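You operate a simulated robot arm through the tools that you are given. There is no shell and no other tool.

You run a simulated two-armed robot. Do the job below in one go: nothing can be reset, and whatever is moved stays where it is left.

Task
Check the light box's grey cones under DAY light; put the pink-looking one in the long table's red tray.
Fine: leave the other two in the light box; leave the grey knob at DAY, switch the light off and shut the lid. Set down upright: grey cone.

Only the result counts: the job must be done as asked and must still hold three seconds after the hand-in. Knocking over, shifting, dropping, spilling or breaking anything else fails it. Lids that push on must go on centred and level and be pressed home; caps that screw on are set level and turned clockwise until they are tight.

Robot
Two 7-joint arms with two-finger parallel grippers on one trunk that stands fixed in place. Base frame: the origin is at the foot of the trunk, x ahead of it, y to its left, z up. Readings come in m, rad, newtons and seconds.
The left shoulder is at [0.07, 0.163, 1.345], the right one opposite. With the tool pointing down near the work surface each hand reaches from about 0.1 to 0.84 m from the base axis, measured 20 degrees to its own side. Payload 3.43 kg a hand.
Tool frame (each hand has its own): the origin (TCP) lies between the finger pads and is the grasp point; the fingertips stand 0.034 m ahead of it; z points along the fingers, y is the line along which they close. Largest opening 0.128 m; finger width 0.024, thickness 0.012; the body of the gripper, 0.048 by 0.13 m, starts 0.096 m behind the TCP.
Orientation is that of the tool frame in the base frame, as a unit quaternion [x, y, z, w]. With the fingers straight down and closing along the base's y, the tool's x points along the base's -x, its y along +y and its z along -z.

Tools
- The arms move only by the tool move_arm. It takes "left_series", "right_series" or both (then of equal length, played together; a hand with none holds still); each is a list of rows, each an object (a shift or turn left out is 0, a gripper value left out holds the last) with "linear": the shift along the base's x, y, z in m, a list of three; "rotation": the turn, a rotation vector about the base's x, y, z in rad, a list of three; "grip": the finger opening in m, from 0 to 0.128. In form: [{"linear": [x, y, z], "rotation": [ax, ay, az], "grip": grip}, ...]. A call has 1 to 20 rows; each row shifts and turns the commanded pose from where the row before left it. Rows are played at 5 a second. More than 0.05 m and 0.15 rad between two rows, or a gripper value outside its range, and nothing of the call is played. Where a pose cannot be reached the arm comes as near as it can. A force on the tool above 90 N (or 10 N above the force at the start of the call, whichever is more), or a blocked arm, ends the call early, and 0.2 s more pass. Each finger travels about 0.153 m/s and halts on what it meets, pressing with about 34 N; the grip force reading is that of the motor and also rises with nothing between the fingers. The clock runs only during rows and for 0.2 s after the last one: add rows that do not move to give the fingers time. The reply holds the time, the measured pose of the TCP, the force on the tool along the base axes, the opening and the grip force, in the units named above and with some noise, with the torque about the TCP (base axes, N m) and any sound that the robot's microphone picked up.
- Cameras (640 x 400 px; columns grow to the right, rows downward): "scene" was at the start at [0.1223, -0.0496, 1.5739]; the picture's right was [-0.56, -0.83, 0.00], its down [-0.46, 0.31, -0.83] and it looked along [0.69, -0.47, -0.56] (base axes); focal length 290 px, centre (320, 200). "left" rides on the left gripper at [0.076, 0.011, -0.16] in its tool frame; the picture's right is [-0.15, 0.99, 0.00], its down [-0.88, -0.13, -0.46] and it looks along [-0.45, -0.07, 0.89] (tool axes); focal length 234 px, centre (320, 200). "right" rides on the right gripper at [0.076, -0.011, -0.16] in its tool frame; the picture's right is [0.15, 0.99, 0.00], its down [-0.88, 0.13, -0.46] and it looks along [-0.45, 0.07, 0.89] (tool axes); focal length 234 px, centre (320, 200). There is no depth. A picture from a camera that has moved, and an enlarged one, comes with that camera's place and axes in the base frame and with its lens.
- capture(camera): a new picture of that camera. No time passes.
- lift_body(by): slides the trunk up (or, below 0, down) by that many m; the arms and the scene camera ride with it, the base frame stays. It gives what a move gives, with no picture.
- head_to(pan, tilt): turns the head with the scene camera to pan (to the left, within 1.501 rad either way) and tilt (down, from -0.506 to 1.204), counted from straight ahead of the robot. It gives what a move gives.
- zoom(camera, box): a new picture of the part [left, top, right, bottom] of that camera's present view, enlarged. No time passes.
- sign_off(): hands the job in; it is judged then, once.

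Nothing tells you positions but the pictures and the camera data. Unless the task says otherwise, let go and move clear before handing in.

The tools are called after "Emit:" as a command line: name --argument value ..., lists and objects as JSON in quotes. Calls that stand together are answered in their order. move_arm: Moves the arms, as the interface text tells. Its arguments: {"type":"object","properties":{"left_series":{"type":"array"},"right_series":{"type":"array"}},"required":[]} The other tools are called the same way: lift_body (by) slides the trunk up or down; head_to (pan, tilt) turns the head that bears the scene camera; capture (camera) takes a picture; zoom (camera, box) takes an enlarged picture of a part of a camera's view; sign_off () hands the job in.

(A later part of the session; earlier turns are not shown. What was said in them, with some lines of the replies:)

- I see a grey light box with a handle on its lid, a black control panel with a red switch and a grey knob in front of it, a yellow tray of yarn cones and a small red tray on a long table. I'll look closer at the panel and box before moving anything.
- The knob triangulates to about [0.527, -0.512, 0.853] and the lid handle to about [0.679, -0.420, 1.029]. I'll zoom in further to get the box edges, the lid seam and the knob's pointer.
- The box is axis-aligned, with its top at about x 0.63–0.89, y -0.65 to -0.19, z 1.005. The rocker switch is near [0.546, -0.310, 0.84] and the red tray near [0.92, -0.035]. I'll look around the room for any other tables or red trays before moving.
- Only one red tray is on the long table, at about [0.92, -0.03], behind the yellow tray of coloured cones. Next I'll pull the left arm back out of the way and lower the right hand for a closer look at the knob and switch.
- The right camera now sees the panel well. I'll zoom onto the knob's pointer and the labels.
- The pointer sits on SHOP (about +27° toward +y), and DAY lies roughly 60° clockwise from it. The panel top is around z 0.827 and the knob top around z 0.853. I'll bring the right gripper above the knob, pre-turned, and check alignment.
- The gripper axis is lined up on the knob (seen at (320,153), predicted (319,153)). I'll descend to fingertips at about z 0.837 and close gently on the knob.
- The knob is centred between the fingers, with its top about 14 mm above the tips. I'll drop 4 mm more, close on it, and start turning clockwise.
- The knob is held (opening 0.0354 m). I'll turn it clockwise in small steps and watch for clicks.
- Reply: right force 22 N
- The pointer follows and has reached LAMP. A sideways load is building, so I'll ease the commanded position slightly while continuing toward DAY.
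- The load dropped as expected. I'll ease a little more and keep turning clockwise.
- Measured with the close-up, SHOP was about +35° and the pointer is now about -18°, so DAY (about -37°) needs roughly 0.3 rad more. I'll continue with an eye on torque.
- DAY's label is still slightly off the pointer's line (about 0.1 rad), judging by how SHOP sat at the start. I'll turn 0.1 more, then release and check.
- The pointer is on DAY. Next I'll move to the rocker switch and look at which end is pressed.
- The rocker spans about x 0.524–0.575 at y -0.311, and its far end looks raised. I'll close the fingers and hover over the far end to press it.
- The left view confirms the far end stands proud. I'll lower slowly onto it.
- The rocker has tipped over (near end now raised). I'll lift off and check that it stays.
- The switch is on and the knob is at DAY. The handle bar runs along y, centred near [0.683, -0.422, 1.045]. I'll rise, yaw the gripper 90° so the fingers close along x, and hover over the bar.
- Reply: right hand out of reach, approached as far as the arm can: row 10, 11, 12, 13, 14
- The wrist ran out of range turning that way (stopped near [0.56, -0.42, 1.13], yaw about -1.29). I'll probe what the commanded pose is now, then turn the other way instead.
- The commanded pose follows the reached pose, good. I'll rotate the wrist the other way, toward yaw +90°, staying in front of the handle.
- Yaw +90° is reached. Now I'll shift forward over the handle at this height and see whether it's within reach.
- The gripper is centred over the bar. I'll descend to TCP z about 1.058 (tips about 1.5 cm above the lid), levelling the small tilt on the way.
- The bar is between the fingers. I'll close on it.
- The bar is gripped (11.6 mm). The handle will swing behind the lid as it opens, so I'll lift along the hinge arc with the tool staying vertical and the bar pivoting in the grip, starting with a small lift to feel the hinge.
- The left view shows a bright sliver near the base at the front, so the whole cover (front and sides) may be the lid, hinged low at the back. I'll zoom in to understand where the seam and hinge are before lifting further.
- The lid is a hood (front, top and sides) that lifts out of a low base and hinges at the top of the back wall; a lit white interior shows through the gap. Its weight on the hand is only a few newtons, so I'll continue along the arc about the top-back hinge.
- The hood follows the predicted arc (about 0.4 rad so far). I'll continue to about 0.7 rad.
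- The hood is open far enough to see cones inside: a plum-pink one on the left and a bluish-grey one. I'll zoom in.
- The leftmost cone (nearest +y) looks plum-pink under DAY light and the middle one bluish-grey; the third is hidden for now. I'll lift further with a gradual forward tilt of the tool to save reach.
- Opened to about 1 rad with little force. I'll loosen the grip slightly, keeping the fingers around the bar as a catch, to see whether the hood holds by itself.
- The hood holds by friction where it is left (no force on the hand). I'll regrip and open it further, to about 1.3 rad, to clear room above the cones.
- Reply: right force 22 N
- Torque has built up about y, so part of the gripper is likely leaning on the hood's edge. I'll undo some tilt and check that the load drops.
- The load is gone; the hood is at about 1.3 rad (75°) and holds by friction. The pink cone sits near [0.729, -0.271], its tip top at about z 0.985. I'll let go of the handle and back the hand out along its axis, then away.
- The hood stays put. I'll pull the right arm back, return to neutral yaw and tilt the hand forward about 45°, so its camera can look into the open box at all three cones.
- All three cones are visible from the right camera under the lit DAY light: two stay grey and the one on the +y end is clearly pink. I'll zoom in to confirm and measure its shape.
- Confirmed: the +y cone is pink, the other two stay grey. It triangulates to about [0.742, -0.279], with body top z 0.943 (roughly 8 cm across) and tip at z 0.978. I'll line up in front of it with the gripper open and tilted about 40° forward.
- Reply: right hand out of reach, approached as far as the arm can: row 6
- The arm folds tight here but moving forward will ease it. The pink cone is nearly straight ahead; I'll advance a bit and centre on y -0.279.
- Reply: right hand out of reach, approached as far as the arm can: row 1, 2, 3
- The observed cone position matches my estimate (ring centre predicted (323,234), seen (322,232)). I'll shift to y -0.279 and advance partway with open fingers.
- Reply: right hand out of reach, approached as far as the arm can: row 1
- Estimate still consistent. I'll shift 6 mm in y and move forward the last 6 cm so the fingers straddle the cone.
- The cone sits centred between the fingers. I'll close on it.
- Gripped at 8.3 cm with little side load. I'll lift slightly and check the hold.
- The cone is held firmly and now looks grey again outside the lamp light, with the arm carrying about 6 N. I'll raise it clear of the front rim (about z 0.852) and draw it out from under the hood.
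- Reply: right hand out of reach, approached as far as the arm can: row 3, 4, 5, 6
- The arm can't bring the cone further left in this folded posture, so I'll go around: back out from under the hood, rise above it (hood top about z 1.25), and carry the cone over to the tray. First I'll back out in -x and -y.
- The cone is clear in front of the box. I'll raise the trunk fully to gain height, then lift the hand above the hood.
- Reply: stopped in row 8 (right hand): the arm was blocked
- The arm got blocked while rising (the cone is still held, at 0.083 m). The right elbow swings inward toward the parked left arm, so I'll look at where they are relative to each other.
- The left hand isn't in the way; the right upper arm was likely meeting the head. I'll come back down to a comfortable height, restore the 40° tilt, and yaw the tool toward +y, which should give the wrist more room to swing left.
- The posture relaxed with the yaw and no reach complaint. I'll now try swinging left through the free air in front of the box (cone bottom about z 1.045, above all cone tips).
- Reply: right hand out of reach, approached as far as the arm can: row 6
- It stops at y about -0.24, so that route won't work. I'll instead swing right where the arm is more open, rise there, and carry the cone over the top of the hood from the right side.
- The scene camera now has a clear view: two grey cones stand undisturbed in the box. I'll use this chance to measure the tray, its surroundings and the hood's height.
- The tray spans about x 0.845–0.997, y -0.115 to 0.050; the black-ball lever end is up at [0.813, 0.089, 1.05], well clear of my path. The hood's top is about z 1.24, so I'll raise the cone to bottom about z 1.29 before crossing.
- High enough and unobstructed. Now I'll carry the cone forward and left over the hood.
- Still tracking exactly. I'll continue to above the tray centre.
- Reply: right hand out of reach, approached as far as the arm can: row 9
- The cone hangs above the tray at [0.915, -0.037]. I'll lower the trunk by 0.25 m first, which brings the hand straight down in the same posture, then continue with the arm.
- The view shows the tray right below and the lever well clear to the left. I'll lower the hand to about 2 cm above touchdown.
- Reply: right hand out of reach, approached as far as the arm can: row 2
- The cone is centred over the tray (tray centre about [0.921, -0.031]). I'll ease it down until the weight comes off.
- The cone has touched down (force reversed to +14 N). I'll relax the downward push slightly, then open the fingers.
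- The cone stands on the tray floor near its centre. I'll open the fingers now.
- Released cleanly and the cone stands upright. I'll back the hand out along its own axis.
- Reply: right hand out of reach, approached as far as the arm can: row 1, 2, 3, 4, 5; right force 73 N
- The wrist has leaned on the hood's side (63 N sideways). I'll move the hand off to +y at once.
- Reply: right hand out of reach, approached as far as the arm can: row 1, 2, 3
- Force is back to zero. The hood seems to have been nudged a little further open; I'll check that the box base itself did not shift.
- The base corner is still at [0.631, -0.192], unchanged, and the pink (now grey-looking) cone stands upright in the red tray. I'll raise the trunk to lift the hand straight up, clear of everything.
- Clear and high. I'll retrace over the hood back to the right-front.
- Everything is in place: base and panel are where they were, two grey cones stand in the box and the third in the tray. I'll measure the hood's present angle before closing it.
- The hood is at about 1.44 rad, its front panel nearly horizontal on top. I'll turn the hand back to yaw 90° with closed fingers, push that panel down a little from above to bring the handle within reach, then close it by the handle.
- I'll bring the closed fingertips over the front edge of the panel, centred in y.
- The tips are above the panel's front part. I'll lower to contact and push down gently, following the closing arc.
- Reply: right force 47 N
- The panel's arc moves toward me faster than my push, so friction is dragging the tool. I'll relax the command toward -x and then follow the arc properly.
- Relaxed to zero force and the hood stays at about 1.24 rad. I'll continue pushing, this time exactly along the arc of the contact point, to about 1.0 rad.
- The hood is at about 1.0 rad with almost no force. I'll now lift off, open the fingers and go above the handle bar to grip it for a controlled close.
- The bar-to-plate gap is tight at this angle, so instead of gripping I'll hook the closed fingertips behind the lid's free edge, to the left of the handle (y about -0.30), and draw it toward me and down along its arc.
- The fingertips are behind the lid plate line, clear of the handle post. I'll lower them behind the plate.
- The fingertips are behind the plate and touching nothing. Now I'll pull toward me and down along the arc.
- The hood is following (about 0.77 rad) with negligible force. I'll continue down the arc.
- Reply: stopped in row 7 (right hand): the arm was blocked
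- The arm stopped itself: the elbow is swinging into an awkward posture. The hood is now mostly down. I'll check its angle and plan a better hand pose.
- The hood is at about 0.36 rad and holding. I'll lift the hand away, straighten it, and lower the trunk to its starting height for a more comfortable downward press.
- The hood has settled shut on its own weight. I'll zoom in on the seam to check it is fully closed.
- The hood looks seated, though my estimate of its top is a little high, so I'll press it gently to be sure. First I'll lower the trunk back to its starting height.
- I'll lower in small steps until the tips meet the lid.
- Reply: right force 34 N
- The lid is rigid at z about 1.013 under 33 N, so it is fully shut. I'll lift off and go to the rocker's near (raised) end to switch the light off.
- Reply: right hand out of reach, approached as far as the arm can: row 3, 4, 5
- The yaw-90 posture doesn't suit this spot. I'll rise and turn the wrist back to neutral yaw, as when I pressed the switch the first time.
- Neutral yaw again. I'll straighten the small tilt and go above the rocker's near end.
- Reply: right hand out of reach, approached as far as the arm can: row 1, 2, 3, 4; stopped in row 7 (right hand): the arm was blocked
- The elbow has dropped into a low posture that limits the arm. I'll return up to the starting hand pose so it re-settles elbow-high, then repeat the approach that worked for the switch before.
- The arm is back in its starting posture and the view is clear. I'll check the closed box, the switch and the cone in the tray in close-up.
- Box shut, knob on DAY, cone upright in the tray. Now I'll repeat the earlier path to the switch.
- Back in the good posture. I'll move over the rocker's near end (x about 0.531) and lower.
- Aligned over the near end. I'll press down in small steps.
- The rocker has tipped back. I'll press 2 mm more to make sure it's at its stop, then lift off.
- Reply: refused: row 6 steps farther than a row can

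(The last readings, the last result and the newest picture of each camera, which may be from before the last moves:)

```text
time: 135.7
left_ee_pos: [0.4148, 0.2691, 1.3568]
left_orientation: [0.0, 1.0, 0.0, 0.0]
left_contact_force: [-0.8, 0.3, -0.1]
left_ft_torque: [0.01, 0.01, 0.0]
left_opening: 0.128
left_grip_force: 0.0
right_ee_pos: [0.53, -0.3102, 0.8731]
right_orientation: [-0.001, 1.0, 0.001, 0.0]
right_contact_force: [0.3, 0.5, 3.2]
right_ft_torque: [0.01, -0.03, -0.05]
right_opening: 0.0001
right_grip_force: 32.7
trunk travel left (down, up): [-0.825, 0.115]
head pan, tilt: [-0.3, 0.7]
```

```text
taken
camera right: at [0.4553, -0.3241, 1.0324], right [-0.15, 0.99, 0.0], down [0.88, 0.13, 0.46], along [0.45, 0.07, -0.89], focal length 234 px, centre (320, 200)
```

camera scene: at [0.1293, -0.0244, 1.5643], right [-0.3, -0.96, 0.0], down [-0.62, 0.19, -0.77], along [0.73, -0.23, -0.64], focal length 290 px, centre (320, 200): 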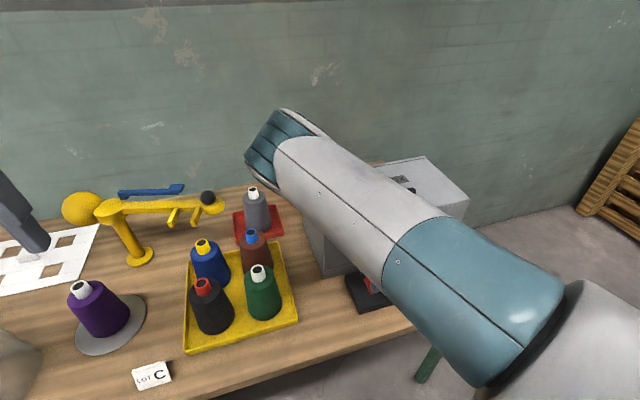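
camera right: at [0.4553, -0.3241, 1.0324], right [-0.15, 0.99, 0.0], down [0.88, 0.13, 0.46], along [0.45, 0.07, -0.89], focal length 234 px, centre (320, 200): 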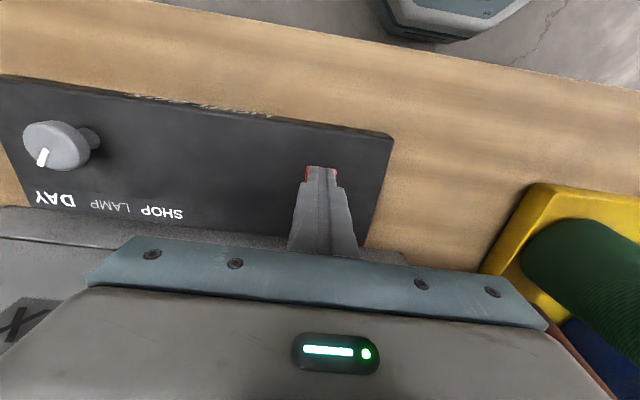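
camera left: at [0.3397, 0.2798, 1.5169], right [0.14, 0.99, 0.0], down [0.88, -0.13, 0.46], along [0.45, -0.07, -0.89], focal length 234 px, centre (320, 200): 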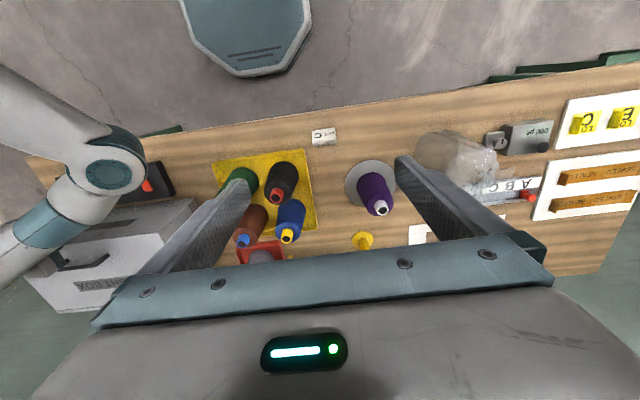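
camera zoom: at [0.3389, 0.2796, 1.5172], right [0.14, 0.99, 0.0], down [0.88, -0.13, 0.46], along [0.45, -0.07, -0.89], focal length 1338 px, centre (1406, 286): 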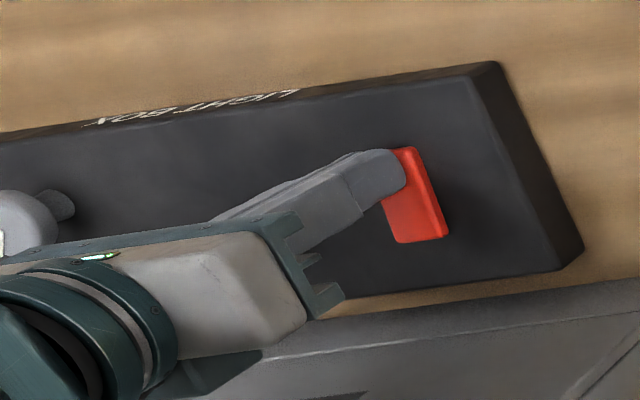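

A row was slightly too long, so nothing moved. I'll resend with shorter steps.

Emit:
move_arm --right_series '[{"linear": [0, 0, -0.002]}, {"linear": [0, 0, 0]}, {"linear": [0, 0, 0.015]}, {"linear": [0, 0, 0.035]}, {"linear": [-0.008, -0.01, 0.04]}, {"linear": [-0.008, -0.025, 0.035]}, {"linear": [-0.008, -0.028, 0.035]}, {"linear": [0, -0.03, 0.038]}, {"linear": [0, -0.03, 0.038]}, {"linear": [0, -0.03, 0.038]}, {"linear": [0, -0.03, 0.038]}, {"linear": [0, -0.03, 0.038]}, {"linear": [0, -0.012, 0.04]}, {"linear": [0, 0, 0.045]}, {"linear": [0, 0, 0.045]}, {"linear": [0, 0, 0.045]}, {"linear": [0, 0, 0]}]'

Emit:
capture --camera "scene"

Emit:
zoom --camera "left" --box '[50, 140, 190, 230]'

Emit:
capture --camera "right"

```text
time: 139.3
left_ee_pos: [0.4156, 0.2683, 1.3574]
left_orientation: [-0.001, 1.0, 0.0, 0.0]
left_contact_force: [0.8, 0.7, -0.7]
left_ft_torque: [-0.01, 0.01, -0.01]
left_opening: 0.1279
left_grip_force: 0.1
right_ee_pos: [0.5053, -0.5355, 1.3962]
right_orientation: [-0.001, 1.0, 0.001, -0.001]
right_contact_force: [0.4, -0.2, -0.5]
right_ft_torque: [0.0, 0.01, -0.01]
right_opening: 0.0
right_grip_force: 32.5
trunk travel left (down, up): [-0.825, 0.115]
head pan, tilt: [-0.3, 0.7]
```

```text
taken
camera scene: at [0.1302, -0.0247, 1.5641], right [-0.3, -0.96, 0.0], down [-0.62, 0.19, -0.76], along [0.73, -0.23, -0.64], focal length 290 px, centre (320, 200)
```

scene: 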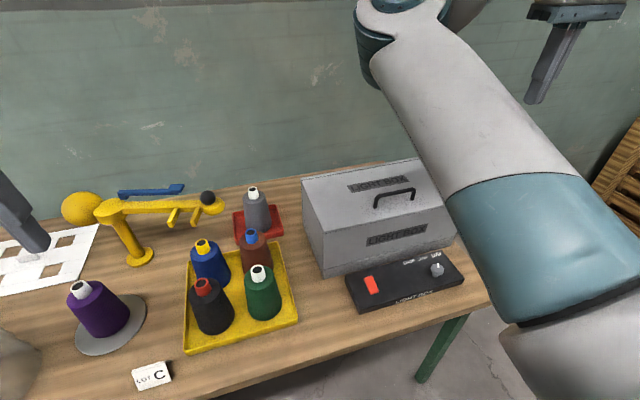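

```text
4.44 times, centred on (120, 185) of left
camera zoom: at [0.3398, 0.2793, 1.5169], right [0.14, 0.99, 0.0], down [0.88, -0.13, 0.46], along [0.45, -0.07, -0.89], focal length 1041 px, centre (1209, 267)
```

zoom: 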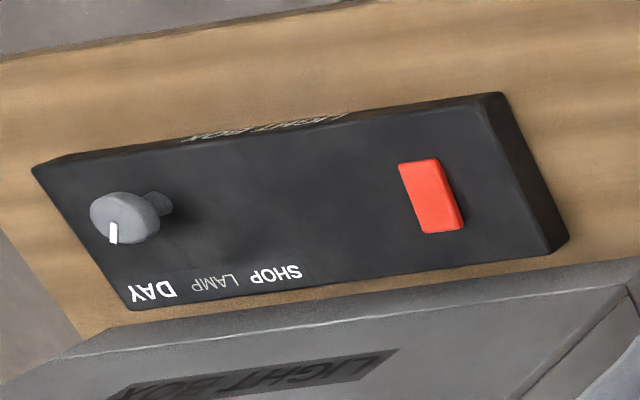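

```text
taken
camera right: at [0.4298, -0.5493, 1.5556], right [-0.15, 0.99, 0.0], down [0.88, 0.13, 0.46], along [0.45, 0.07, -0.89], focal length 234 px, centre (320, 200)
```

right: 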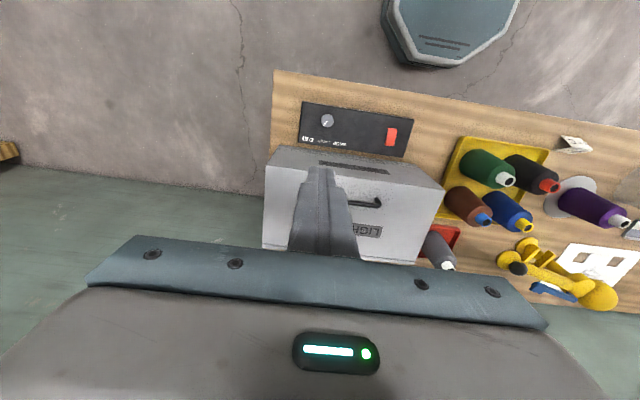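

The rocker is back in its original off position, the knob points to DAY, and the lid is shut at its original height. The pink-under-DAY cone stands upright in the red tray and both hands are clear, so I'm handing in.

Emit:
sign_off

```text
The job is handed in.
```

I found the pink cone and moved it: under DAY light it was the one at the left end of the light box, as seen from the robot. It now stands upright in the long table's red tray.

- **Other two cones:** they looked grey under DAY light and stayed in the light box. They were standing undisturbed when I last saw them, just before I closed the lid; I can't see them now that it is shut.
- **Grey knob:** it points to DAY.
- **Light:** the rocker switch is back in the position it started in, which I take to be off. With the lid shut I can't see the lamp itself.
- **Lid:** the last part of the way it dropped shut on its own when I took the hand away. I then pressed it with about 33 N and it did not move, so it is fully shut.

While backing away from the tray, the right wrist leaned on the open lid with about 64 N. The base did not move, and the lid only swung open a little further.
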